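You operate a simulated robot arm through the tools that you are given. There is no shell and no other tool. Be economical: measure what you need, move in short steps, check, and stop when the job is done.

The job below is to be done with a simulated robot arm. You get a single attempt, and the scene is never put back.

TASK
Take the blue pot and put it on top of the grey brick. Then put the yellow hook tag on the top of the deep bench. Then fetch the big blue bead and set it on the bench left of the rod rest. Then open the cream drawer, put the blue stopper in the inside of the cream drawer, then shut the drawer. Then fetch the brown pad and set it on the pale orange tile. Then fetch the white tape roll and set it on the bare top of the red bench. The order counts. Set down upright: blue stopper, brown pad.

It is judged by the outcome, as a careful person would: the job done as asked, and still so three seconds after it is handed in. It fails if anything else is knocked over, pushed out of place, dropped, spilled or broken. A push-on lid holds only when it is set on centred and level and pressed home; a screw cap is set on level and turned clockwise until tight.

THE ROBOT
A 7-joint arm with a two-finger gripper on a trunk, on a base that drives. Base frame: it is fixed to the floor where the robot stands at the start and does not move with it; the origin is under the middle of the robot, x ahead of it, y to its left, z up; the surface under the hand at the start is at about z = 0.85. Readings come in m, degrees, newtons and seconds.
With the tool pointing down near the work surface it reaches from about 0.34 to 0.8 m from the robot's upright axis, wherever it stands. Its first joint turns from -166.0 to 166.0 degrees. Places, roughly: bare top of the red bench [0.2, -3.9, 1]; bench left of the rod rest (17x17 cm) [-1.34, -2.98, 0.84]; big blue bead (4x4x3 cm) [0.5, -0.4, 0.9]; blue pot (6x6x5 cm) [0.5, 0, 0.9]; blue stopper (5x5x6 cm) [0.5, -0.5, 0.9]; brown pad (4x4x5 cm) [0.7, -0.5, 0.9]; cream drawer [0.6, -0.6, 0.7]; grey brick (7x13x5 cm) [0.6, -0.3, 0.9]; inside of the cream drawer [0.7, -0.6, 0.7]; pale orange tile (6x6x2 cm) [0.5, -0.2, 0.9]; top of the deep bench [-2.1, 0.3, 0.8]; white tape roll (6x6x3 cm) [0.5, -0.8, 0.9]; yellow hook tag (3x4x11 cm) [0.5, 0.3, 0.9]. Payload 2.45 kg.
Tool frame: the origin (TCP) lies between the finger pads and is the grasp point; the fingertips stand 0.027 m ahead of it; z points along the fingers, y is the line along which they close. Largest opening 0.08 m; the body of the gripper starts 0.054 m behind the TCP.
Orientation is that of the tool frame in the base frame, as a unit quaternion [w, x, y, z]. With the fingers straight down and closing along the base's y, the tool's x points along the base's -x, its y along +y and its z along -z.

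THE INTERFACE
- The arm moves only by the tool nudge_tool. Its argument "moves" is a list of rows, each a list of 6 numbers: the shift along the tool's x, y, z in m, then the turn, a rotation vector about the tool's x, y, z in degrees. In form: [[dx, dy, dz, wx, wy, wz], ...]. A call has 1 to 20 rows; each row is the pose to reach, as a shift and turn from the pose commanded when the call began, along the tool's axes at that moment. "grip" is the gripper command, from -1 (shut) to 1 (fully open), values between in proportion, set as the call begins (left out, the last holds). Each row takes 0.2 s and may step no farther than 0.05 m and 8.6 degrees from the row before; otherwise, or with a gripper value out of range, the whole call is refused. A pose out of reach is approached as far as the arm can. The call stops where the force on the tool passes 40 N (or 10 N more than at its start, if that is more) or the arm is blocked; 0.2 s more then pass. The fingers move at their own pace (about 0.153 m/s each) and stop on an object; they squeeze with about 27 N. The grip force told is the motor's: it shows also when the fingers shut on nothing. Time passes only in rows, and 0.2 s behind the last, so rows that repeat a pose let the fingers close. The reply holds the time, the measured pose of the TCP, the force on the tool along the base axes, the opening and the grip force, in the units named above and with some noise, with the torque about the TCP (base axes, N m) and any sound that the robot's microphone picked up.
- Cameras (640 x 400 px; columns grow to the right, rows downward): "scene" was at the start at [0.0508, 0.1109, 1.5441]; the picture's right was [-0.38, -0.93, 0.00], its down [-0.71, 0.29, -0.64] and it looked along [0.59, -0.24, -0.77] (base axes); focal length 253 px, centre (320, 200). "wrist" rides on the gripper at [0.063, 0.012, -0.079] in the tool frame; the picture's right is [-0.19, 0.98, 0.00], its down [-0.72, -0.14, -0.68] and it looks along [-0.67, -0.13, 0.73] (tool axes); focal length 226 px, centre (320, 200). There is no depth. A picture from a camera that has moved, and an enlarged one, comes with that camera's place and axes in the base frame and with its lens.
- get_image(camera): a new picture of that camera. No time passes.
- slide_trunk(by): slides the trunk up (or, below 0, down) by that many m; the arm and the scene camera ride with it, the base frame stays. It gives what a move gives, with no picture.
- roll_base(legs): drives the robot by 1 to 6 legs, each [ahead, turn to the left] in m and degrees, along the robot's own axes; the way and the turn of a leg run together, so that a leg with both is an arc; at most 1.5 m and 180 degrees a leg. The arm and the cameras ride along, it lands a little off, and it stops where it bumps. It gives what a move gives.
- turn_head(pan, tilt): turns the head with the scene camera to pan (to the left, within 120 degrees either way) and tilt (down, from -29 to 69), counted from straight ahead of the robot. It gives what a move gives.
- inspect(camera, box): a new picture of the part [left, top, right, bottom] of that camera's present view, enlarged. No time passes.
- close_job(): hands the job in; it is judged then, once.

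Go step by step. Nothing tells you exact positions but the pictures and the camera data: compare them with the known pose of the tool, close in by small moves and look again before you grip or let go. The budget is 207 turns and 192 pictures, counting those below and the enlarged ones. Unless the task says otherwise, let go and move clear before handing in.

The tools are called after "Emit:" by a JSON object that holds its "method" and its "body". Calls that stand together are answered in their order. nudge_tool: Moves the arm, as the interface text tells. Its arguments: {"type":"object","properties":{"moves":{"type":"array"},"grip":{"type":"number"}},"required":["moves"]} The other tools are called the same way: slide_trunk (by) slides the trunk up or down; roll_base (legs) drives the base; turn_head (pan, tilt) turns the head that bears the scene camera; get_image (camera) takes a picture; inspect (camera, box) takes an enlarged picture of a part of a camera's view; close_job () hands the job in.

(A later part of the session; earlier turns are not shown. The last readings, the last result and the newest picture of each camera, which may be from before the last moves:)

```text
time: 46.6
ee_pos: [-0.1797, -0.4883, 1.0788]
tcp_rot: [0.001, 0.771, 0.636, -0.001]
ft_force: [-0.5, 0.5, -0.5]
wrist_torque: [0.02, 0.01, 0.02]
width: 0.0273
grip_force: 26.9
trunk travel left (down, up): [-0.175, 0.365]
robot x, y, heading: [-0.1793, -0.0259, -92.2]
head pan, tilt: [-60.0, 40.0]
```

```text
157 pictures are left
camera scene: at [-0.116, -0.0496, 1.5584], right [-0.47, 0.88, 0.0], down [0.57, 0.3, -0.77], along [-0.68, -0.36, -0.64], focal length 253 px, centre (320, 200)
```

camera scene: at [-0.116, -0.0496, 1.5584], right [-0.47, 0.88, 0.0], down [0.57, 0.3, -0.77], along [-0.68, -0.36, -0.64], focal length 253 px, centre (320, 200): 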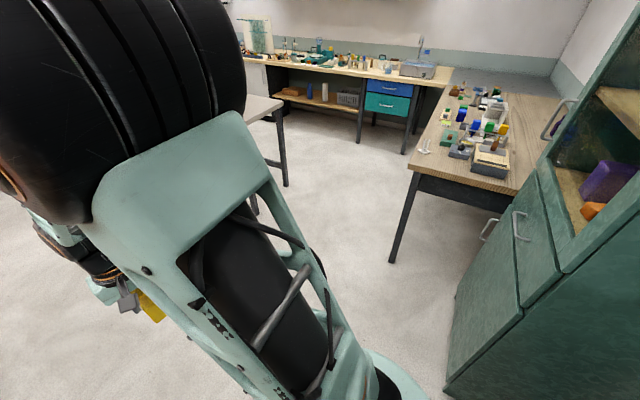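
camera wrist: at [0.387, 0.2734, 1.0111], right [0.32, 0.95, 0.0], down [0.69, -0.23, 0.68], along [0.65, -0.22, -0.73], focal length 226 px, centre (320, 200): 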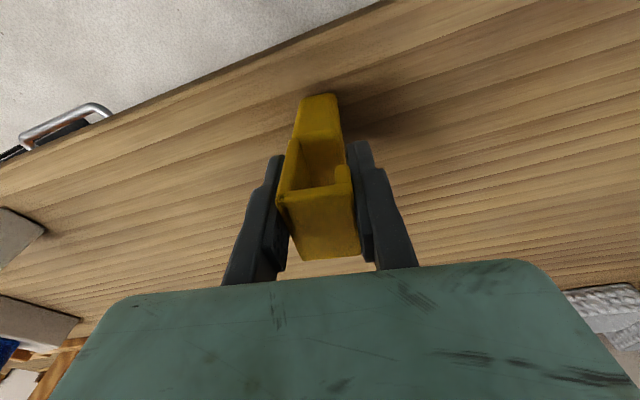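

Emit:
{"method": "inspect", "body": {"camera": "scene", "box": [400, 50, 592, 170]}}

Emit:
{"method": "roll_base", "body": {"legs": [[0.7, 0], [0, -88]]}}

Emit:
{"method": "turn_head", "body": {"pan": -15, "tilt": 35}}

Emit:
{"method": "get_image", "body": {"camera": "scene"}}

```text
3.33 times, centred on (496, 110) of scene
camera zoom: at [-0.116, -0.0496, 1.5584], right [-0.47, 0.88, 0.0], down [0.57, 0.3, -0.77], along [-0.68, -0.36, -0.64], focal length 844 px, centre (-267, 500)
```

zoom: 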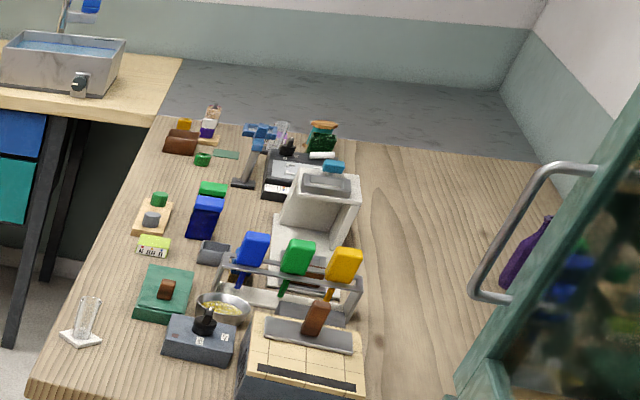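

```text
time: 54.2
ee_pos: [-0.6638, -0.7647, 1.0773]
tcp_rot: [0.0, 0.998, -0.061, 0.0]
ft_force: [-1.0, 0.5, -0.3]
wrist_torque: [-0.03, 0.02, -0.05]
width: 0.0273
grip_force: 26.9
trunk travel left (down, up): [-0.175, 0.365]
robot x, y, heading: [-0.203, -0.7317, -177.9]
head pan, tilt: [-60.0, 40.0]
```

```text
time: 55.3
ee_pos: [-0.6645, -0.7645, 1.0771]
tcp_rot: [-0.001, 0.998, -0.062, -0.001]
ft_force: [-0.1, -0.1, -0.6]
wrist_torque: [0.0, 0.0, -0.01]
width: 0.0273
grip_force: 26.6
trunk travel left (down, up): [-0.175, 0.365]
robot x, y, heading: [-0.2005, -0.7341, -178.1]
head pan, tilt: [-15.0, 35.0]
```

```text
155 pictures are left
camera scene: at [-0.2645, -0.8503, 1.5659], right [0.23, 0.97, 0.0], down [0.56, -0.13, -0.82], along [-0.8, 0.18, -0.57], focal length 253 px, centre (320, 200)
```

scene: 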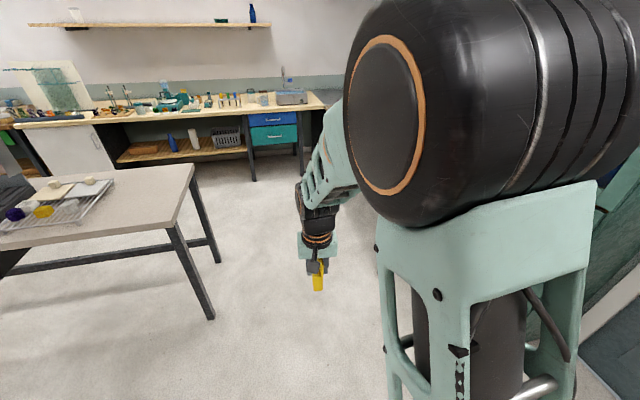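

The front part of the deep bench near (-1.47, -0.05) looks bare. I'll turn toward it and drive close.

Emit:
{"method": "roll_base", "body": {"legs": [[0, -32], [0.76, 0]]}}

Emit:
{"method": "turn_head", "body": {"pan": 30, "tilt": 45}}

Emit:
{"method": "get_image", "body": {"camera": "scene"}}

Emit:
{"method": "get_image", "body": {"camera": "wrist"}}

```text
time: 61.1
ee_pos: [-1.2686, -0.1129, 1.078]
tcp_rot: [-0.001, 0.939, -0.345, -0.001]
ft_force: [0.4, 0.7, 0.5]
wrist_torque: [-0.01, 0.04, -0.03]
width: 0.0271
grip_force: 27.4
trunk travel left (down, up): [-0.175, 0.365]
robot x, y, heading: [-0.8645, -0.3401, 148.7]
head pan, tilt: [-15.0, 35.0]
```

```text
time: 62.2
ee_pos: [-1.2679, -0.1131, 1.0778]
tcp_rot: [-0.002, 0.939, -0.344, 0.0]
ft_force: [-0.3, 0.2, -0.5]
wrist_torque: [0.0, -0.01, -0.05]
width: 0.0271
grip_force: 27.3
trunk travel left (down, up): [-0.175, 0.365]
robot x, y, heading: [-0.8626, -0.3411, 148.9]
head pan, tilt: [30.0, 45.0]
```

```text
154 pictures are left
camera scene: at [-1.0017, -0.4656, 1.5511], right [0.02, 1.0, 0.0], down [0.71, -0.02, -0.71], along [-0.71, 0.02, -0.71], focal length 253 px, centre (320, 200)
```

scene: 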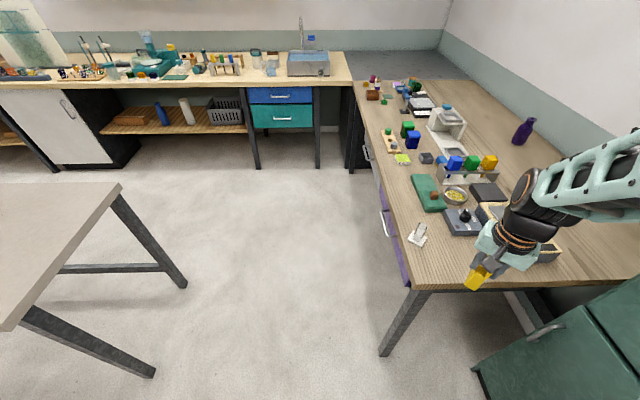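

```text
153 pictures are left
camera wrist: at [-1.2278, -0.1648, 1.157], right [-0.78, -0.62, 0.0], down [-0.46, 0.57, 0.68], along [-0.43, 0.53, -0.73], focal length 226 px, centre (320, 200)
```

wrist: 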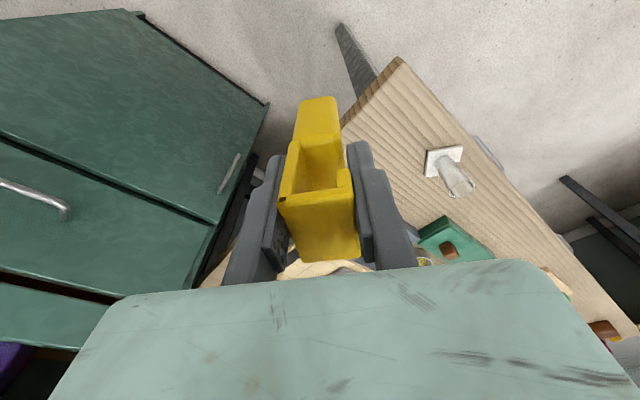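

The bench's front corner is at about (-1.34, -0.18), and the patch around (-1.42, -0.05) is free. I'll move the tag over it and lower partway.

Emit:
{"method": "nudge_tool", "body": {"moves": [[-0.04, 0.012, 0, 0, 0, 0], [-0.08, 0.025, 0, 0, 0, 0], [-0.12, 0.038, 0, 0, 0, 0], [-0.157, 0.05, 0, 0, 0, 0], [-0.157, 0.05, 0.04, 0, 0, 0], [-0.157, 0.05, 0.08, 0, 0, 0], [-0.157, 0.05, 0.12, 0, 0, 0], [-0.157, 0.05, 0.12, 0, 0, 0]]}}

Emit:
{"method": "get_image", "body": {"camera": "wrist"}}

Emit:
{"method": "inspect", "body": {"camera": "scene", "box": [370, 180, 562, 300]}}

```text
time: 64.0
ee_pos: [-1.4213, -0.0525, 0.9575]
tcp_rot: [-0.002, 0.939, -0.344, -0.001]
ft_force: [-0.2, 0.0, 0.7]
wrist_torque: [0.01, 0.01, 0.04]
width: 0.027
grip_force: 27.4
trunk travel left (down, up): [-0.175, 0.365]
robot x, y, heading: [-0.8651, -0.3405, 148.9]
head pan, tilt: [30.0, 45.0]
```

```text
152 pictures are left
camera wrist: at [-1.3812, -0.1029, 1.0366], right [-0.78, -0.62, 0.0], down [-0.46, 0.57, 0.68], along [-0.43, 0.53, -0.73], focal length 226 px, centre (320, 200)
```

wrist: 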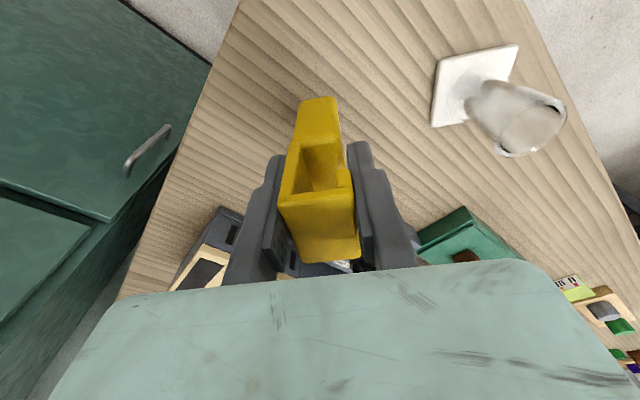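

```text
3.33 times, centred on (466, 240) of scene
camera zoom: at [-1.0018, -0.4656, 1.5511], right [0.02, 1.0, 0.0], down [0.71, -0.02, -0.71], along [-0.71, 0.01, -0.71], focal length 844 px, centre (-167, 67)
```

zoom: 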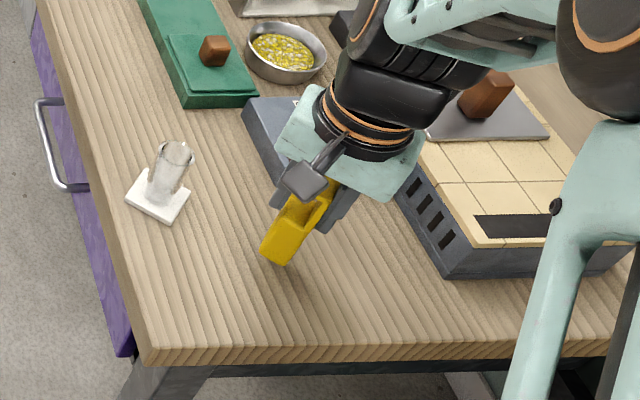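

Clear of neighbours. Lowering slowly until it touches.

Emit:
{"method": "nudge_tool", "body": {"moves": [[0, 0, 0.015, 0, 0, 0], [0, 0, 0.025, 0, 0, 0], [0, 0, 0.032, 0, 0, 0], [0, 0, 0.036, 0, 0, 0]]}}

```text
time: 65.0
ee_pos: [-1.4223, -0.0502, 0.9248]
tcp_rot: [-0.001, 0.939, -0.344, -0.004]
ft_force: [-2.9, -1.0, 34.7]
wrist_torque: [0.13, 0.11, -0.05]
width: 0.0278
grip_force: 27.1
trunk travel left (down, up): [-0.175, 0.365]
robot x, y, heading: [-0.8675, -0.3405, 148.8]
head pan, tilt: [30.0, 45.0]
```

It's pressed down firmly, so I'll ease up 2 mm, release and lift clear.

Emit:
{"method": "nudge_tool", "body": {"moves": [[0, 0, -0.002, 0, 0, 0], [0, 0, -0.002, 0, 0, 0]]}}

Emit:
{"method": "nudge_tool", "body": {"moves": [[0, 0, 0, 0, 0, 0], [0, 0, 0, 0, 0, 0]], "grip": 1}}

Emit:
{"method": "nudge_tool", "body": {"moves": [[0, 0, -0.03, 0, 0, 0], [0, 0, -0.07, 0, 0, 0], [0, 0, -0.11, 0, 0, 0], [0, 0, -0.15, 0, 0, 0], [0, 0, -0.15, 0, 0, 0]]}}

Emit:
{"method": "inspect", "body": {"camera": "scene", "box": [370, 180, 562, 300]}}

Emit:
{"method": "get_image", "body": {"camera": "wrist"}}

```text
time: 65.6
ee_pos: [-1.4221, -0.0492, 0.9243]
tcp_rot: [-0.001, 0.939, -0.344, -0.002]
ft_force: [-6.7, 0.2, 27.5]
wrist_torque: [0.22, 0.44, 0.07]
width: 0.0273
grip_force: 27.4
trunk travel left (down, up): [-0.175, 0.365]
robot x, y, heading: [-0.8593, -0.3396, 149.1]
head pan, tilt: [30.0, 45.0]
```

```text
time: 66.2
ee_pos: [-1.4209, -0.0499, 0.9227]
tcp_rot: [-0.001, 0.939, -0.343, 0.001]
ft_force: [0.8, -0.1, -0.1]
wrist_torque: [0.0, 0.0, -0.03]
width: 0.0802
grip_force: 0.0
trunk travel left (down, up): [-0.175, 0.365]
robot x, y, heading: [-0.8634, -0.3384, 148.9]
head pan, tilt: [30.0, 45.0]
```

```text
time: 67.4
ee_pos: [-1.4217, -0.0494, 1.075]
tcp_rot: [-0.001, 0.939, -0.344, 0.0]
ft_force: [0.1, -0.8, -0.5]
wrist_torque: [-0.01, -0.01, 0.01]
width: 0.0801
grip_force: 0.1
trunk travel left (down, up): [-0.175, 0.365]
robot x, y, heading: [-0.8621, -0.3354, 148.9]
head pan, tilt: [30.0, 45.0]
```

```text
3.33 times, centred on (466, 240) of scene
camera zoom: at [-1.0016, -0.4657, 1.551], right [0.02, 1.0, 0.0], down [0.71, -0.02, -0.71], along [-0.71, 0.01, -0.71], focal length 844 px, centre (-167, 67)
```

zoom: 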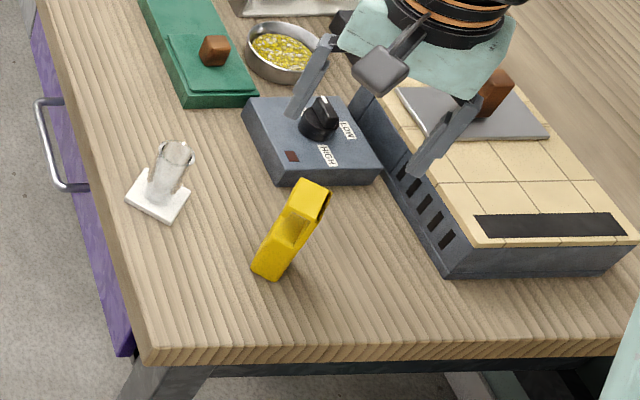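

```text
149 pictures are left
camera wrist: at [-1.3811, -0.1005, 1.1531], right [-0.78, -0.62, 0.0], down [-0.46, 0.57, 0.68], along [-0.43, 0.53, -0.73], focal length 226 px, centre (320, 200)
```

wrist: 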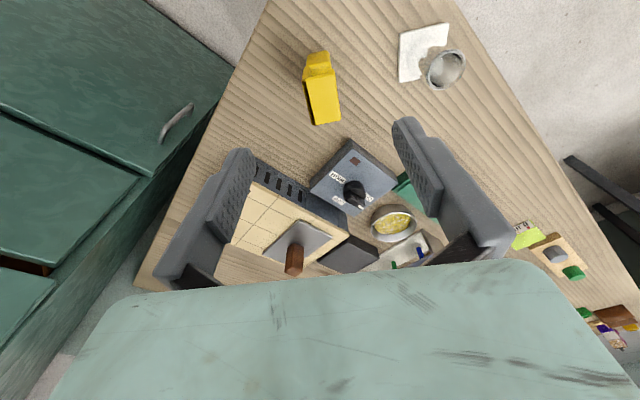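

The tag stands upright on the deep bench. I'll retract the arm, then drive back to the first bench for the blue bead.

Emit:
{"method": "nudge_tool", "body": {"moves": [[0.04, -0.012, 0, 0, 0, 0], [0.08, -0.025, 0, 0, 0, 0], [0.12, -0.038, 0, 0, 0, 0], [0.15, -0.05, 0, 0, 0, 0], [0.15, -0.05, 0, 0, 0, 0]]}}

Emit:
{"method": "roll_base", "body": {"legs": [[-0.6, 0], [0, -149]]}}

Emit:
{"method": "turn_head", "body": {"pan": -10, "tilt": 45}}

Emit:
{"method": "get_image", "body": {"camera": "scene"}}

```text
time: 68.6
ee_pos: [-1.2731, -0.1081, 1.0747]
tcp_rot: [0.0, 0.939, -0.343, -0.001]
ft_force: [-0.1, -0.5, 0.1]
wrist_torque: [-0.01, -0.01, 0.03]
width: 0.0797
grip_force: 0.0
trunk travel left (down, up): [-0.175, 0.365]
robot x, y, heading: [-0.859, -0.3351, 148.6]
head pan, tilt: [30.0, 45.0]
```

```text
time: 78.4
ee_pos: [0.1302, -0.6489, 1.0743]
tcp_rot: [0.001, 0.085, 0.996, -0.002]
ft_force: [-0.9, -0.1, -0.4]
wrist_torque: [-0.02, 0.03, 0.05]
width: 0.08
grip_force: 0.1
trunk travel left (down, up): [-0.175, 0.365]
robot x, y, heading: [-0.3404, -0.6606, -0.9]
head pan, tilt: [30.0, 45.0]
```

```text
time: 79.5
ee_pos: [0.1311, -0.6509, 1.0748]
tcp_rot: [0.001, 0.086, 0.996, -0.001]
ft_force: [-0.3, -0.5, -0.4]
wrist_torque: [-0.05, 0.02, 0.03]
width: 0.0798
grip_force: 0.1
trunk travel left (down, up): [-0.175, 0.365]
robot x, y, heading: [-0.3374, -0.6554, -0.8]
head pan, tilt: [-10.0, 45.0]
```

```text
148 pictures are left
camera scene: at [-0.278, -0.5327, 1.5511], right [-0.19, -0.98, 0.0], down [-0.69, 0.13, -0.71], along [0.69, -0.13, -0.71], focal length 253 px, centre (320, 200)
```

scene: 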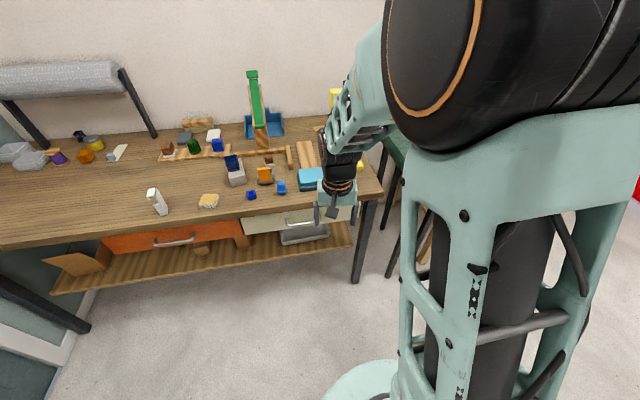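

Back in front of the first bench. I'll drive up to it and look with the wrist camera at the bead.

Emit:
{"method": "roll_base", "body": {"legs": [[0.28, 0.8]]}}

Emit:
{"method": "get_image", "body": {"camera": "wrist"}}

Emit:
{"method": "get_image", "body": {"camera": "scene"}}

```text
time: 81.4
ee_pos: [0.4119, -0.6419, 1.0749]
tcp_rot: [0.0, 0.075, 0.997, -0.001]
ft_force: [0.2, 0.6, -1.4]
wrist_torque: [-0.01, 0.04, 0.0]
width: 0.08
grip_force: 0.0
trunk travel left (down, up): [-0.175, 0.365]
robot x, y, heading: [-0.0566, -0.6596, 0.1]
head pan, tilt: [-10.0, 45.0]
```

```text
147 pictures are left
camera wrist: at [0.3518, -0.6218, 1.1535], right [0.34, 0.94, 0.0], down [0.69, -0.25, 0.68], along [0.64, -0.23, -0.73], focal length 226 px, centre (320, 200)
```

wrist: 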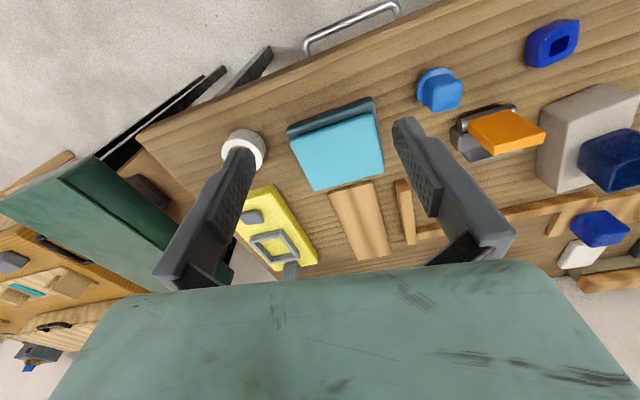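

```text
146 pictures are left
camera scene: at [0.0018, -0.5329, 1.551], right [-0.17, -0.99, 0.0], down [-0.7, 0.12, -0.71], along [0.7, -0.12, -0.71], focal length 253 px, centre (320, 200)
```

scene: 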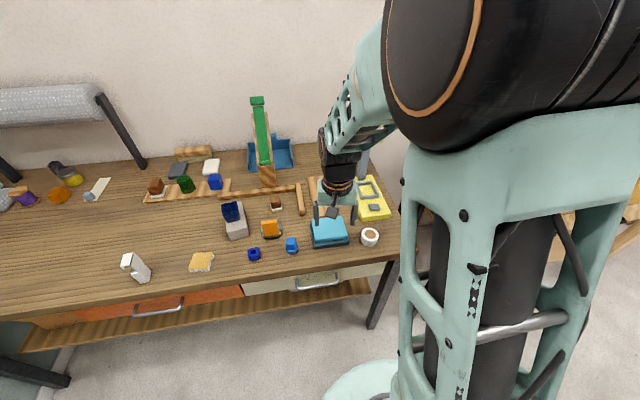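

The bead is near (0.469, -0.412). I'll move above it.

Emit:
{"method": "nudge_tool", "body": {"moves": [[-0.004, 0.045, 0, 0, 0, 0], [-0.008, 0.09, 0, 0, 0, 0], [-0.012, 0.135, 0.01, 0, 0, -4], [-0.017, 0.18, 0.03, 0, 0, -8.6], [-0.022, 0.225, 0.05, 0, 0, -8.6], [-0.022, 0.236, 0.075, 0, 0, -8.6], [-0.022, 0.236, 0.075, 0, 0, -8.6]]}}

Emit:
{"method": "inspect", "body": {"camera": "wrist", "box": [200, 0, 440, 150]}}

```text
time: 83.0
ee_pos: [0.4703, -0.4132, 1.0009]
tcp_rot: [0.001, 0.001, 1.0, -0.001]
ft_force: [0.2, 0.7, -0.2]
wrist_torque: [0.01, 0.04, 0.01]
width: 0.0802
grip_force: 0.1
trunk travel left (down, up): [-0.175, 0.365]
robot x, y, heading: [-0.0576, -0.6572, 0.2]
head pan, tilt: [-10.0, 45.0]
```

```text
2.67 times, centred on (320, 75) of wrist
camera zoom: at [0.4061, -0.4015, 1.0791], right [0.2, 0.98, 0.0], down [0.72, -0.14, 0.68], along [0.67, -0.13, -0.73], focal length 603 px, centre (320, 533)
```

zoom: 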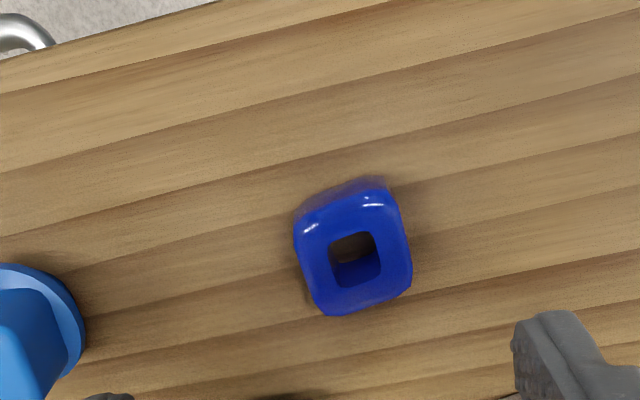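

The bead centres on (0.4695, -0.403), turned about 8°. I'll align, descend to just above the table and look.

Emit:
{"method": "nudge_tool", "body": {"moves": [[0.0, 0.005, 0.03, 0, 0, -4], [0.0, 0.0102, 0.06, 0, 0, -8], [0, 0.0102, 0.09, 0, 0, -8], [0, 0.0102, 0.107, 0, 0, -8], [0, 0.0102, 0.107, 0, 0, -8]]}}

Emit:
{"method": "get_image", "body": {"camera": "wrist"}}

```text
time: 84.2
ee_pos: [0.4705, -0.4031, 0.8919]
tcp_rot: [0.002, -0.068, 0.998, -0.001]
ft_force: [0.0, 0.8, 0.2]
wrist_torque: [-0.03, -0.02, -0.04]
width: 0.08
grip_force: 0.2
trunk travel left (down, up): [-0.175, 0.365]
robot x, y, heading: [-0.0563, -0.6597, 0.3]
head pan, tilt: [-10.0, 45.0]
```

```text
144 pictures are left
camera wrist: at [0.4055, -0.4, 0.9699], right [0.06, 1.0, 0.0], down [0.73, -0.04, 0.68], along [0.68, -0.04, -0.73], focal length 226 px, centre (320, 200)
```

wrist: 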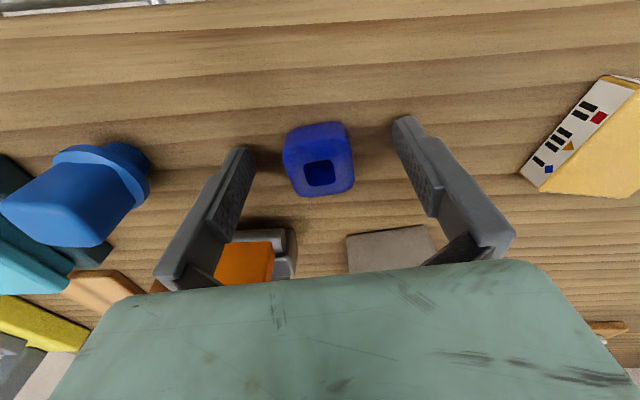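

Emit:
{"method": "nudge_tool", "body": {"moves": [[0, 0, 0.001, 0, 0, 0], [0, 0, 0.001, 0, 0, 0], [0, 0, 0.001, 0, 0, 0]], "grip": -1}}

Emit:
{"method": "nudge_tool", "body": {"moves": [[0, 0, -0.04, 0, 0, 0], [0, 0, -0.08, 0, 0, 0], [0, 0, -0.12, 0, 0, 0], [0, 0, -0.16, 0, 0, 0], [0, 0, -0.19, 0, 0, 0], [0, 0, -0.19, 0, 0, 0]]}}

Emit:
{"method": "get_image", "body": {"camera": "wrist"}}

```text
time: 85.0
ee_pos: [0.4705, -0.403, 0.8903]
tcp_rot: [0.0, -0.069, 0.998, -0.002]
ft_force: [-0.2, -0.4, 1.5]
wrist_torque: [0.08, -0.01, -0.01]
width: 0.0348
grip_force: 27.0
trunk travel left (down, up): [-0.175, 0.365]
robot x, y, heading: [-0.0588, -0.6604, 0.2]
head pan, tilt: [-10.0, 45.0]
```

```text
time: 86.4
ee_pos: [0.4694, -0.4019, 1.0814]
tcp_rot: [0.001, -0.069, 0.998, -0.001]
ft_force: [1.3, -0.2, 0.2]
wrist_torque: [0.01, -0.01, -0.02]
width: 0.0351
grip_force: 26.9
trunk travel left (down, up): [-0.175, 0.365]
robot x, y, heading: [-0.0569, -0.6591, 0.7]
head pan, tilt: [-10.0, 45.0]
```

```text
143 pictures are left
camera wrist: at [0.4054, -0.3989, 1.1606], right [0.06, 1.0, 0.0], down [0.73, -0.04, 0.68], along [0.68, -0.04, -0.73], focal length 226 px, centre (320, 200)
```

wrist: 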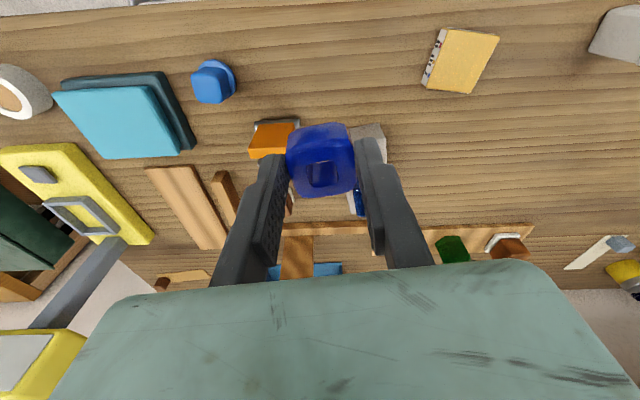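

The bead is held (3.5 cm). I'll draw the arm in, back off and drive toward the bench with the rod rest near (-1.34, -2.98).

Emit:
{"method": "nudge_tool", "body": {"moves": [[0.017, -0.038, 0, 0, 0, 0], [0.035, -0.076, 0, 0, 0, 0], [0.052, -0.114, 0, 0, 0, 0], [0.07, -0.152, 0, 0, 0, 0], [0.087, -0.19, 0, 0, 0, 0], [0.087, -0.19, 0, 0, 0, 0]]}}

Emit:
{"method": "roll_base", "body": {"legs": [[-0.4, 0], [0, -100]]}}

Emit:
{"method": "turn_head", "body": {"pan": 0, "tilt": 20}}

Emit:
{"method": "get_image", "body": {"camera": "scene"}}

```text
time: 87.8
ee_pos: [0.4092, -0.6014, 1.0808]
tcp_rot: [-0.001, -0.069, 0.998, 0.0]
ft_force: [-0.4, 0.2, -0.2]
wrist_torque: [0.03, 0.02, 0.0]
width: 0.035
grip_force: 27.5
trunk travel left (down, up): [-0.175, 0.365]
robot x, y, heading: [-0.0582, -0.6573, 0.4]
head pan, tilt: [-10.0, 45.0]
```

```text
time: 94.7
ee_pos: [-0.4894, -1.1299, 1.081]
tcp_rot: [0.0, 0.727, 0.686, 0.0]
ft_force: [-0.2, -0.5, -0.2]
wrist_torque: [-0.02, -0.02, 0.0]
width: 0.0348
grip_force: 27.1
trunk travel left (down, up): [-0.175, 0.365]
robot x, y, heading: [-0.4558, -0.6615, -101.1]
head pan, tilt: [-10.0, 45.0]
```

```text
time: 95.6
ee_pos: [-0.4898, -1.1311, 1.0806]
tcp_rot: [-0.001, 0.727, 0.687, -0.001]
ft_force: [0.0, -0.7, -1.0]
wrist_torque: [-0.01, -0.01, 0.0]
width: 0.035
grip_force: 27.0
trunk travel left (down, up): [-0.175, 0.365]
robot x, y, heading: [-0.4569, -0.6629, -101.3]
head pan, tilt: [0.0, 20.0]
```

```text
142 pictures are left
camera scene: at [-0.3339, -0.7596, 1.5897], right [-0.98, 0.19, 0.0], down [0.07, 0.34, -0.94], along [-0.18, -0.92, -0.34], focal length 253 px, centre (320, 200)
```

scene: 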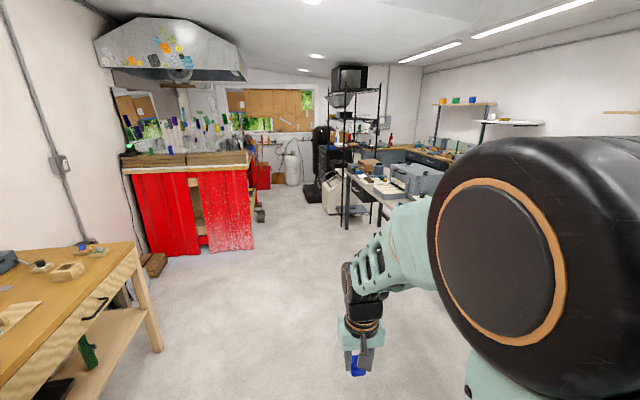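

Emit:
{"method": "roll_base", "body": {"legs": [[1.3, 8]]}}

Emit:
{"method": "turn_head", "body": {"pan": -50, "tilt": 35}}

Emit:
{"method": "get_image", "body": {"camera": "scene"}}

```text
time: 102.1
ee_pos: [-0.561, -2.4246, 1.0821]
tcp_rot: [0.0, 0.671, 0.742, -0.001]
ft_force: [-0.1, 0.1, 0.1]
wrist_torque: [0.01, 0.02, 0.02]
width: 0.035
grip_force: 26.9
trunk travel left (down, up): [-0.175, 0.365]
robot x, y, heading: [-0.6007, -1.9575, -91.7]
head pan, tilt: [0.0, 20.0]
```

```text
time: 103.3
ee_pos: [-0.5619, -2.4253, 1.0813]
tcp_rot: [-0.001, 0.67, 0.742, 0.0]
ft_force: [-0.1, -0.2, -0.1]
wrist_torque: [0.0, 0.02, -0.02]
width: 0.035
grip_force: 26.5
trunk travel left (down, up): [-0.175, 0.365]
robot x, y, heading: [-0.6055, -1.9555, -91.8]
head pan, tilt: [-50.0, 35.0]
```

```text
141 pictures are left
camera scene: at [-0.5321, -1.9952, 1.5659], right [-0.62, 0.79, 0.0], down [0.45, 0.35, -0.82], along [-0.64, -0.51, -0.57], focal length 253 px, centre (320, 200)
```

scene: 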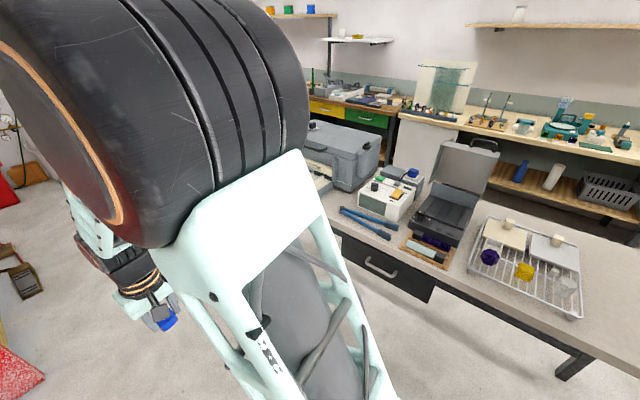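

The target part of the middle bench is farther along. I'll drive on and turn to face it.

Emit:
{"method": "roll_base", "body": {"legs": [[0.85, 0], [0, -88]]}}

Emit:
{"method": "turn_head", "body": {"pan": 20, "tilt": 40}}

Emit:
{"method": "get_image", "body": {"camera": "scene"}}

Emit:
{"method": "get_image", "body": {"camera": "wrist"}}

```text
time: 111.6
ee_pos: [-1.1032, -2.8436, 1.0808]
tcp_rot: [0.0, 0.998, 0.056, 0.0]
ft_force: [-0.5, -0.7, -0.2]
wrist_torque: [-0.03, 0.02, -0.01]
width: 0.0349
grip_force: 26.5
trunk travel left (down, up): [-0.175, 0.365]
robot x, y, heading: [-0.6349, -2.7959, 179.0]
head pan, tilt: [-50.0, 35.0]
```

```text
time: 113.0
ee_pos: [-1.1029, -2.8444, 1.0812]
tcp_rot: [-0.001, 0.998, 0.056, 0.0]
ft_force: [-0.7, -1.0, 0.1]
wrist_torque: [0.01, -0.02, 0.01]
width: 0.0349
grip_force: 27.0
trunk travel left (down, up): [-0.175, 0.365]
robot x, y, heading: [-0.637, -2.8001, 178.7]
head pan, tilt: [20.0, 40.0]
```

```text
140 pictures are left
camera scene: at [-0.6999, -2.9639, 1.5584], right [-0.32, 0.95, 0.0], down [0.61, 0.21, -0.77], along [-0.73, -0.25, -0.64], focal length 253 px, centre (320, 200)
```

scene: 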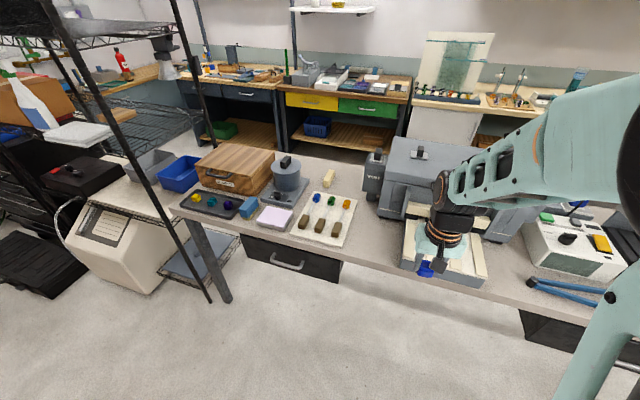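

```text
139 pictures are left
camera wrist: at [-1.0382, -2.8508, 1.1604], right [-0.08, -1.0, 0.0], down [-0.73, 0.06, 0.68], along [-0.68, 0.06, -0.73], focal length 226 px, centre (320, 200)
```

wrist: 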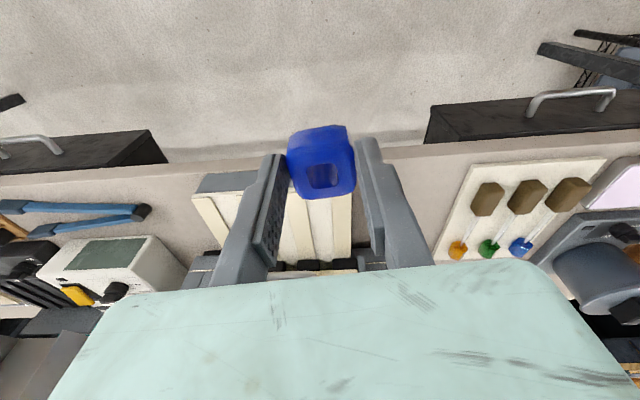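

The rod rest is the cream slotted block near (-1.37, -2.73), and the bare patch left of it is around (-1.34, -2.98). I'll carry the bead over that spot.

Emit:
{"method": "nudge_tool", "body": {"moves": [[-0.025, 0.03, 0, 0, 0, 0], [-0.06, 0.06, 0, 0, 0, 0], [-0.1, 0.08, 0, 0, 0, 0], [-0.14, 0.1, 0, 0, 0, 0], [-0.18, 0.109, 0, 0, 0, 0], [-0.22, 0.109, 0.01, 0, 0, 0], [-0.25, 0.109, 0.04, 0, 0, 0], [-0.25, 0.109, 0.08, 0, 0, 0], [-0.25, 0.109, 0.11, 0, 0, 0], [-0.25, 0.109, 0.11, 0, 0, 0]]}}

Emit:
{"method": "get_image", "body": {"camera": "wrist"}}

Emit:
{"method": "get_image", "body": {"camera": "scene"}}

```text
time: 115.2
ee_pos: [-1.338, -2.9809, 0.9706]
tcp_rot: [-0.001, 0.998, 0.055, 0.0]
ft_force: [-0.2, 0.4, -0.4]
wrist_torque: [-0.03, -0.02, -0.02]
width: 0.0346
grip_force: 27.3
trunk travel left (down, up): [-0.175, 0.365]
robot x, y, heading: [-0.635, -2.7971, 178.8]
head pan, tilt: [20.0, 40.0]
```

```text
138 pictures are left
camera wrist: at [-1.2741, -2.9879, 1.051], right [-0.08, -1.0, 0.0], down [-0.73, 0.06, 0.68], along [-0.68, 0.06, -0.73], focal length 226 px, centre (320, 200)
```

wrist: 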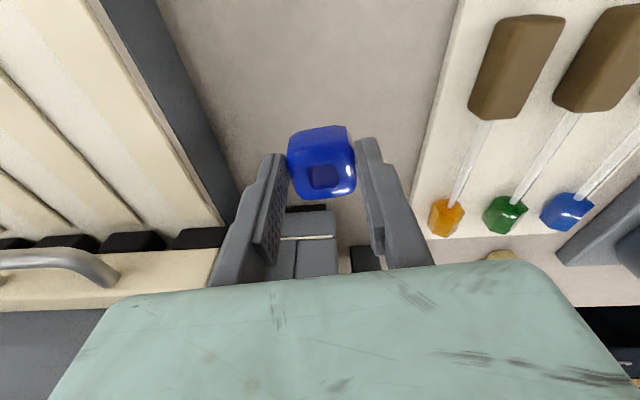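

```text
137 pictures are left
camera scene: at [-0.7004, -2.9642, 1.5583], right [-0.32, 0.95, 0.0], down [0.61, 0.21, -0.77], along [-0.72, -0.25, -0.64], focal length 253 px, centre (320, 200)
```

scene: 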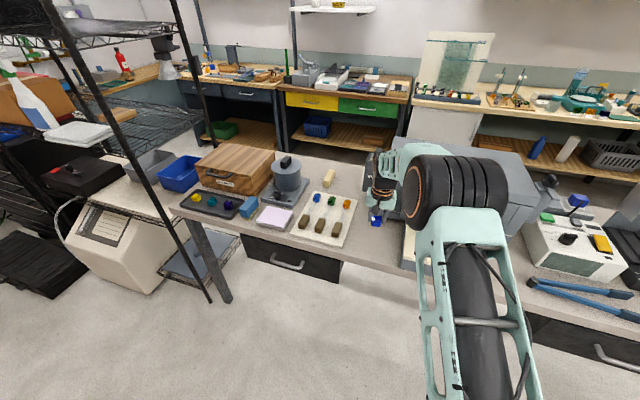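

The spot is bare. Lowering slowly until it touches.

Emit:
{"method": "nudge_tool", "body": {"moves": [[0, 0, 0.04, 0, 0, 0], [0, 0, 0.07, 0, 0, 0], [0, 0, 0.08, 0, 0, 0], [0, 0, 0.084, 0, 0, 0], [0, 0, 0.088, 0, 0, 0], [0, 0, 0.088, 0, 0, 0]]}}

```text
time: 116.6
ee_pos: [-1.3389, -2.9812, 0.8851]
tcp_rot: [0.001, 0.998, 0.057, -0.004]
ft_force: [-3.2, -5.9, 25.8]
wrist_torque: [-0.14, 0.11, 0.02]
width: 0.0353
grip_force: 27.0
trunk travel left (down, up): [-0.175, 0.365]
robot x, y, heading: [-0.6354, -2.8007, 178.8]
head pan, tilt: [20.0, 40.0]
```

Touched at z ≈ 0.885. I'll ease up slightly, release and lift.

Emit:
{"method": "nudge_tool", "body": {"moves": [[0, 0, -0.003, 0, 0, 0], [0, 0, -0.003, 0, 0, 0]]}}

Emit:
{"method": "nudge_tool", "body": {"moves": [[0, 0, 0, 0, 0, 0], [0, 0, 0, 0, 0, 0]], "grip": 1}}

Emit:
{"method": "nudge_tool", "body": {"moves": [[0, 0, -0.04, 0, 0, 0], [0, 0, -0.08, 0, 0, 0], [0, 0, -0.12, 0, 0, 0], [0, 0, -0.16, 0, 0, 0], [0, 0, -0.19, 0, 0, 0], [0, 0, -0.19, 0, 0, 0]]}}

Emit:
{"method": "get_image", "body": {"camera": "wrist"}}

```text
time: 117.2
ee_pos: [-1.3376, -2.9809, 0.8848]
tcp_rot: [-0.001, 0.998, 0.056, -0.001]
ft_force: [-3.4, -4.1, 10.9]
wrist_torque: [-0.17, 0.38, 0.05]
width: 0.0351
grip_force: 26.9
trunk travel left (down, up): [-0.175, 0.365]
robot x, y, heading: [-0.6354, -2.7948, 178.6]
head pan, tilt: [20.0, 40.0]
```

```text
time: 117.8
ee_pos: [-1.3405, -2.9788, 0.8865]
tcp_rot: [-0.001, 0.998, 0.056, 0.0]
ft_force: [2.3, 8.1, 10.1]
wrist_torque: [-0.08, -0.13, 0.07]
width: 0.0717
grip_force: 0.1
trunk travel left (down, up): [-0.175, 0.365]
robot x, y, heading: [-0.6359, -2.7991, 178.9]
head pan, tilt: [20.0, 40.0]
```

```text
time: 119.2
ee_pos: [-1.3407, -2.9823, 1.0763]
tcp_rot: [-0.001, 0.998, 0.056, 0.0]
ft_force: [-1.0, 0.3, -0.2]
wrist_torque: [-0.02, 0.02, 0.01]
width: 0.08
grip_force: 0.0
trunk travel left (down, up): [-0.175, 0.365]
robot x, y, heading: [-0.6371, -2.7968, 179.0]
head pan, tilt: [20.0, 40.0]
```

```text
136 pictures are left
camera wrist: at [-1.275, -2.9883, 1.1552], right [-0.08, -1.0, 0.0], down [-0.73, 0.06, 0.68], along [-0.68, 0.06, -0.73], focal length 226 px, centre (320, 200)
```

wrist: 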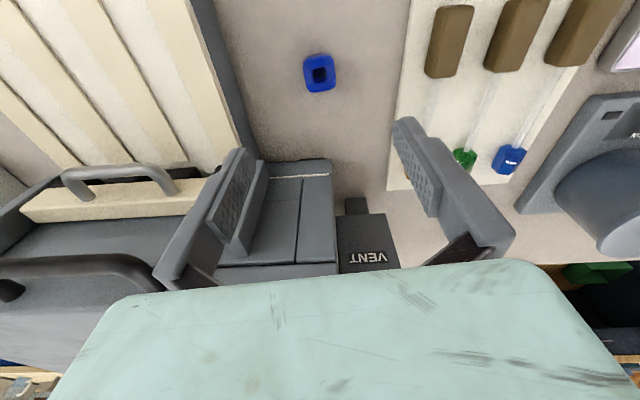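

The bead sits on the bare patch. I'll retract the arm and drive back to the first bench for the drawer and stopper.

Emit:
{"method": "nudge_tool", "body": {"moves": [[0.045, 0, 0, 0, 0, 0], [0.09, -0.01, 0, 0, 0, 0], [0.13, -0.03, 0, 0, 0, 0], [0.17, -0.05, 0, 0, 0, 0], [0.21, -0.07, 0, 0, 0, 0], [0.245, -0.09, 0, 0, 0, 0], [0.25, -0.109, 0, 0, 0, 0], [0.25, -0.109, 0, 0, 0, 0]]}}

Emit:
{"method": "roll_base", "body": {"legs": [[0, -85], [1.2, 0], [0.85, 0], [0, -90]]}}

Emit:
{"method": "turn_head", "body": {"pan": -15, "tilt": 40}}

Emit:
{"method": "get_image", "body": {"camera": "scene"}}

```text
time: 121.0
ee_pos: [-1.1029, -2.8444, 1.0764]
tcp_rot: [-0.001, 0.998, 0.056, 0.0]
ft_force: [-1.0, 0.2, -0.3]
wrist_torque: [-0.03, 0.02, 0.02]
width: 0.0798
grip_force: 0.2
trunk travel left (down, up): [-0.175, 0.365]
robot x, y, heading: [-0.6313, -2.794, 178.7]
head pan, tilt: [20.0, 40.0]
```

```text
time: 139.1
ee_pos: [-0.3226, -0.6388, 1.0754]
tcp_rot: [0.0, -0.102, 0.995, 0.0]
ft_force: [-1.0, -0.2, -0.5]
wrist_torque: [-0.02, -0.04, -0.04]
width: 0.0799
grip_force: 0.1
trunk travel left (down, up): [-0.175, 0.365]
robot x, y, heading: [-0.7825, -0.7302, 3.9]
head pan, tilt: [20.0, 40.0]
```

```text
time: 140.1
ee_pos: [-0.3232, -0.6397, 1.0766]
tcp_rot: [0.001, -0.102, 0.995, -0.001]
ft_force: [-0.3, 0.8, 0.7]
wrist_torque: [0.01, 0.0, -0.03]
width: 0.0799
grip_force: 0.2
trunk travel left (down, up): [-0.175, 0.365]
robot x, y, heading: [-0.7864, -0.7287, 4.1]
head pan, tilt: [-15.0, 40.0]
```

```text
135 pictures are left
camera scene: at [-0.7307, -0.6066, 1.5584], right [-0.19, -0.98, 0.0], down [-0.63, 0.12, -0.77], along [0.75, -0.14, -0.64], focal length 253 px, centre (320, 200)
```

scene: 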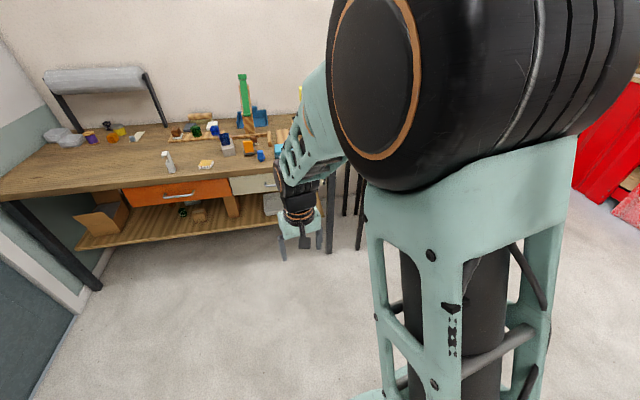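

The cream drawer's front spans about y -0.34 to -0.85 with its handle near (0.39, -0.6). I'll drive up to a stance from which I can pull it, and look closely.

Emit:
{"method": "roll_base", "body": {"legs": [[0, 14], [0.52, 0], [0, -18]]}}

Emit:
{"method": "turn_head", "body": {"pan": -15, "tilt": 45}}

Emit:
{"method": "get_image", "body": {"camera": "scene"}}

Emit:
{"method": "get_image", "body": {"camera": "wrist"}}

```text
time: 145.0
ee_pos: [0.1838, -0.5058, 1.0767]
tcp_rot: [0.0, -0.071, 0.997, -0.001]
ft_force: [-0.2, -0.3, 0.0]
wrist_torque: [-0.01, 0.02, -0.01]
width: 0.08
grip_force: 0.1
trunk travel left (down, up): [-0.175, 0.365]
robot x, y, heading: [-0.2833, -0.5628, 0.2]
head pan, tilt: [-15.0, 40.0]
```

```text
time: 145.7
ee_pos: [0.1846, -0.5045, 1.0769]
tcp_rot: [0.0, -0.071, 0.997, -0.001]
ft_force: [0.3, 1.0, 0.2]
wrist_torque: [0.01, -0.02, -0.04]
width: 0.0797
grip_force: 0.1
trunk travel left (down, up): [-0.175, 0.365]
robot x, y, heading: [-0.2827, -0.5653, 0.3]
head pan, tilt: [-15.0, 45.0]
```

```text
134 pictures are left
camera scene: at [-0.2245, -0.4457, 1.5511], right [-0.25, -0.97, 0.0], down [-0.68, 0.18, -0.71], along [0.68, -0.18, -0.71], focal length 253 px, centre (320, 200)
```

scene: 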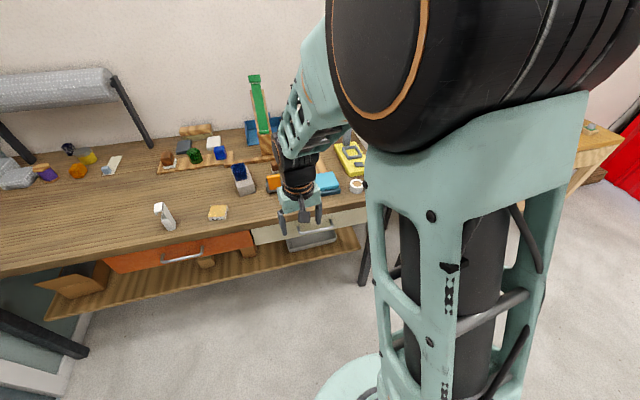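

```text
133 pictures are left
camera wrist: at [0.1194, -0.5024, 1.1554], right [0.05, 1.0, 0.0], down [0.73, -0.04, 0.68], along [0.68, -0.04, -0.73], focal length 226 px, centre (320, 200)
```

wrist: 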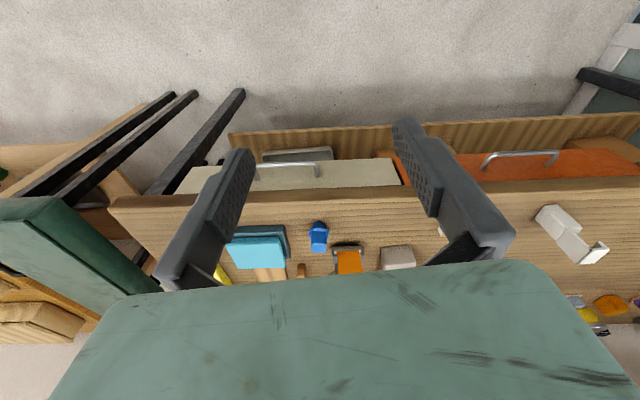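

Emit:
{"method": "inspect", "body": {"camera": "wrist", "box": [160, 100, 448, 280]}}

Emit:
{"method": "inspect", "body": {"camera": "scene", "box": [220, 160, 412, 280]}}

```text
2.22 times, centred on (304, 190) of wrist
camera zoom: at [0.1194, -0.5024, 1.1554], right [0.05, 1.0, 0.0], down [0.73, -0.04, 0.68], along [0.68, -0.04, -0.73], focal length 502 px, centre (356, 222)
```

zoom: 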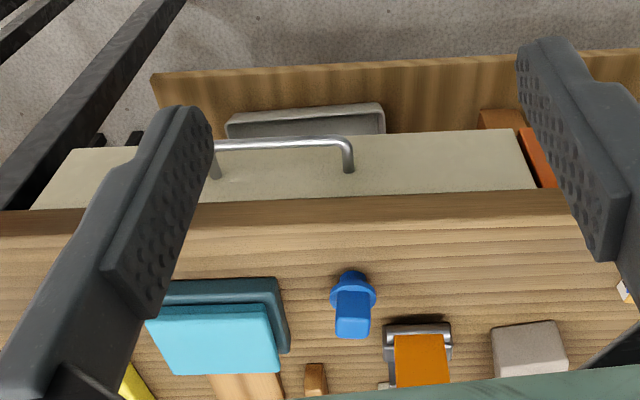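

```text
3.33 times, centred on (316, 220) of scene
camera zoom: at [-0.2245, -0.4457, 1.5511], right [-0.25, -0.97, 0.0], down [-0.68, 0.18, -0.71], along [0.68, -0.18, -0.71], focal length 844 px, centre (333, 133)
```

zoom: 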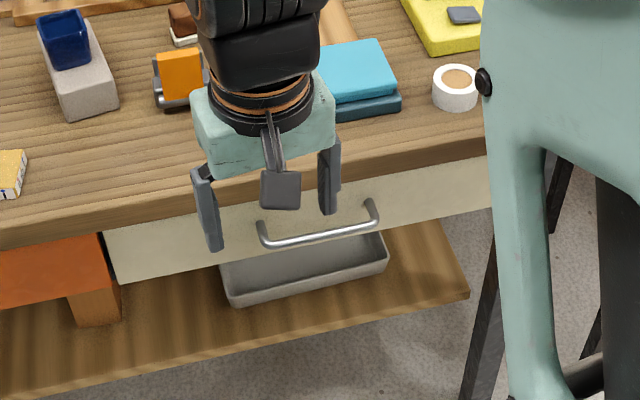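

I place the handle bar at about x 0.37, y -0.53 to -0.66, z 0.775. I'll grip it with the tool pointing forward and fingers closing vertically, so I'll back the base a little and turn the tool first.

Emit:
{"method": "roll_base", "body": {"legs": [[-0.17, 0]]}}

Emit:
{"method": "nudge_tool", "body": {"moves": [[-0.02, 0, 0, 0, 0, -8.2], [-0.045, 0, 0, 0, 0, -16.4], [-0.07, 0, 0, 0, 0, -24.6], [-0.095, 0, 0, 0, 0, -32.8], [-0.12, 0, 0, 0, 0, -41], [-0.145, 0, 0, 0, 0, -49.2], [-0.17, 0, 0, 0, 0, -57.4], [-0.195, 0, 0, 0, 0, -65.6], [-0.22, 0, 0, 0, 0, -73.8], [-0.24, 0, 0, 0, 0, -82], [-0.24, 0, 0, 0, 0, -82]], "grip": 1}}

```text
time: 147.1
ee_pos: [0.0143, -0.5046, 1.0761]
tcp_rot: [0.001, -0.071, 0.997, -0.001]
ft_force: [1.0, -0.1, -0.3]
wrist_torque: [0.04, -0.01, 0.03]
width: 0.0799
grip_force: 0.1
trunk travel left (down, up): [-0.175, 0.365]
robot x, y, heading: [-0.4518, -0.5676, 0.4]
head pan, tilt: [-15.0, 45.0]
```

```text
time: 149.5
ee_pos: [0.2519, -0.472, 1.0749]
tcp_rot: [0.001, 0.708, -0.706, 0.0]
ft_force: [-0.1, 0.6, 0.1]
wrist_torque: [0.03, 0.01, -0.03]
width: 0.0803
grip_force: 0.1
trunk travel left (down, up): [-0.175, 0.365]
robot x, y, heading: [-0.4516, -0.565, 0.1]
head pan, tilt: [-15.0, 45.0]
```

Emit:
{"method": "nudge_tool", "body": {"moves": [[0.01, 0, 0.01, 8.2, 0, 0], [0.02, 0, 0.02, 16.4, 0, 0], [0.03, 0, 0.03, 24.6, 0, 0], [0.04, 0, 0.04, 32.8, 0, 0], [0.05, 0, 0.05, 41, 0, 0], [0.06, 0, 0.06, 49.2, 0, 0], [0.07, 0, 0.07, 57.4, 0, 0], [0.08, 0, 0.08, 65.6, 0, 0], [0.1, 0, 0.09, 73.8, 0, 0], [0.12, 0, 0.1, 82, 0, 0], [0.123, 0, 0.1, 90, 0, 0], [0.123, 0, 0.1, 90, 0, 0]]}}

Emit:
{"method": "get_image", "body": {"camera": "wrist"}}

Emit:
{"method": "get_image", "body": {"camera": "scene"}}

```text
time: 152.1
ee_pos: [0.2522, -0.595, 0.9772]
tcp_rot: [-0.501, 0.501, -0.498, 0.5]
ft_force: [-0.3, -0.5, -0.1]
wrist_torque: [-0.03, -0.04, -0.02]
width: 0.0801
grip_force: 0.1
trunk travel left (down, up): [-0.175, 0.365]
robot x, y, heading: [-0.4502, -0.5734, 0.3]
head pan, tilt: [-15.0, 45.0]
```

```text
130 pictures are left
camera wrist: at [0.1727, -0.6601, 0.9634], right [0.0, 0.19, -0.98], down [-0.68, 0.72, 0.14], along [0.73, 0.67, 0.13], focal length 226 px, centre (320, 200)
```

wrist: 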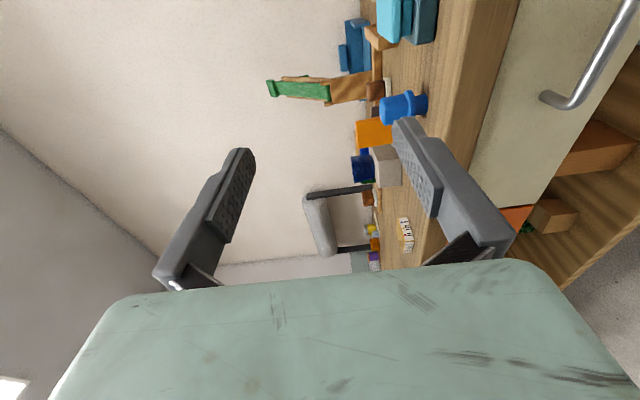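

```text
129 pictures are left
camera scene: at [-0.3945, -0.4467, 1.5511], right [-0.25, -0.97, 0.0], down [-0.68, 0.18, -0.71], along [0.68, -0.18, -0.71], focal length 253 px, centre (320, 200)
```

scene: 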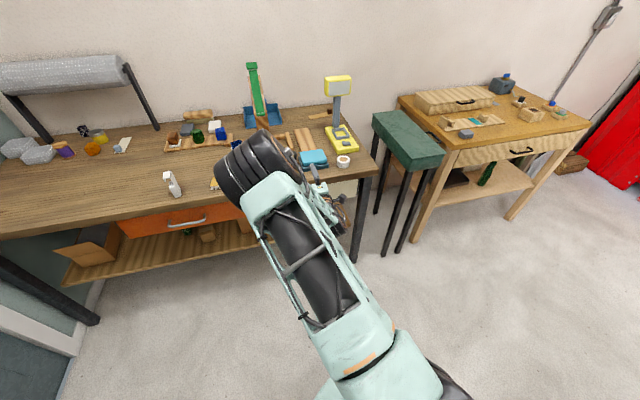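

The tool points forward now. I'll lower it to handle height and look.

Emit:
{"method": "nudge_tool", "body": {"moves": [[0, 0.04, 0, 0, 0, 0], [0, 0.08, 0, 0, 0, 0], [0, 0.12, 0, 0, 0, 0], [0, 0.16, 0, 0, 0, 0], [0, 0.2, 0, 0, 0, 0], [0, 0.2, 0, 0, 0, 0]]}}

Emit:
{"method": "get_image", "body": {"camera": "wrist"}}

```text
time: 153.5
ee_pos: [0.2516, -0.5952, 0.7762]
tcp_rot: [-0.501, 0.501, -0.498, 0.5]
ft_force: [0.4, 0.0, 0.2]
wrist_torque: [0.01, 0.01, 0.0]
width: 0.0802
grip_force: 0.0
trunk travel left (down, up): [-0.175, 0.365]
robot x, y, heading: [-0.4525, -0.5692, 0.3]
head pan, tilt: [-15.0, 45.0]
```

```text
128 pictures are left
camera wrist: at [0.1728, -0.66, 0.7628], right [0.0, 0.19, -0.98], down [-0.68, 0.72, 0.14], along [0.73, 0.67, 0.13], focal length 226 px, centre (320, 200)
```

wrist: 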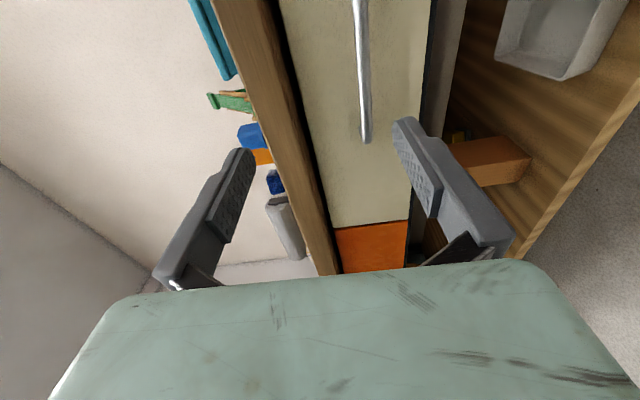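

The bar is a little lower: z ≈ 0.738, x ≈ 0.395. I'll lower 38 mm, advance partway and look again.

Emit:
{"method": "nudge_tool", "body": {"moves": [[0, 0.038, 0, 0, 0, 0], [0, 0.038, 0.04, 0, 0, 0], [0, 0.038, 0.08, 0, 0, 0], [0, 0.038, 0.09, 0, 0, 0], [0, 0.038, 0.09, 0, 0, 0]]}}

Emit:
{"method": "get_image", "body": {"camera": "wrist"}}

```text
time: 154.7
ee_pos: [0.3431, -0.5939, 0.7388]
tcp_rot: [-0.5, 0.501, -0.498, 0.5]
ft_force: [0.2, -0.3, 0.6]
wrist_torque: [0.03, -0.03, -0.01]
width: 0.0803
grip_force: 0.1
trunk travel left (down, up): [-0.175, 0.365]
robot x, y, heading: [-0.4496, -0.5693, 0.4]
head pan, tilt: [-15.0, 45.0]
```

```text
127 pictures are left
camera wrist: at [0.2639, -0.6588, 0.7259], right [0.0, 0.19, -0.98], down [-0.68, 0.72, 0.14], along [0.73, 0.67, 0.13], focal length 226 px, centre (320, 200)
```

wrist: 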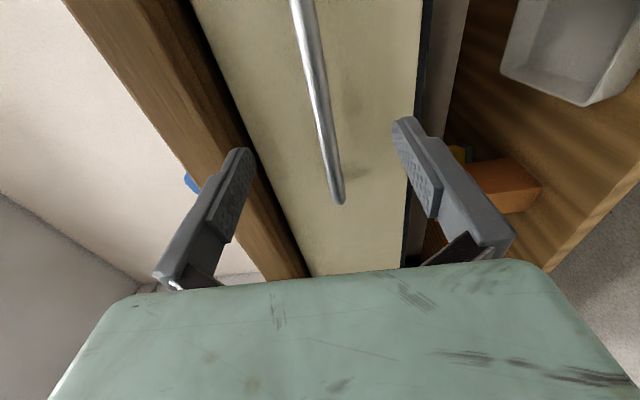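

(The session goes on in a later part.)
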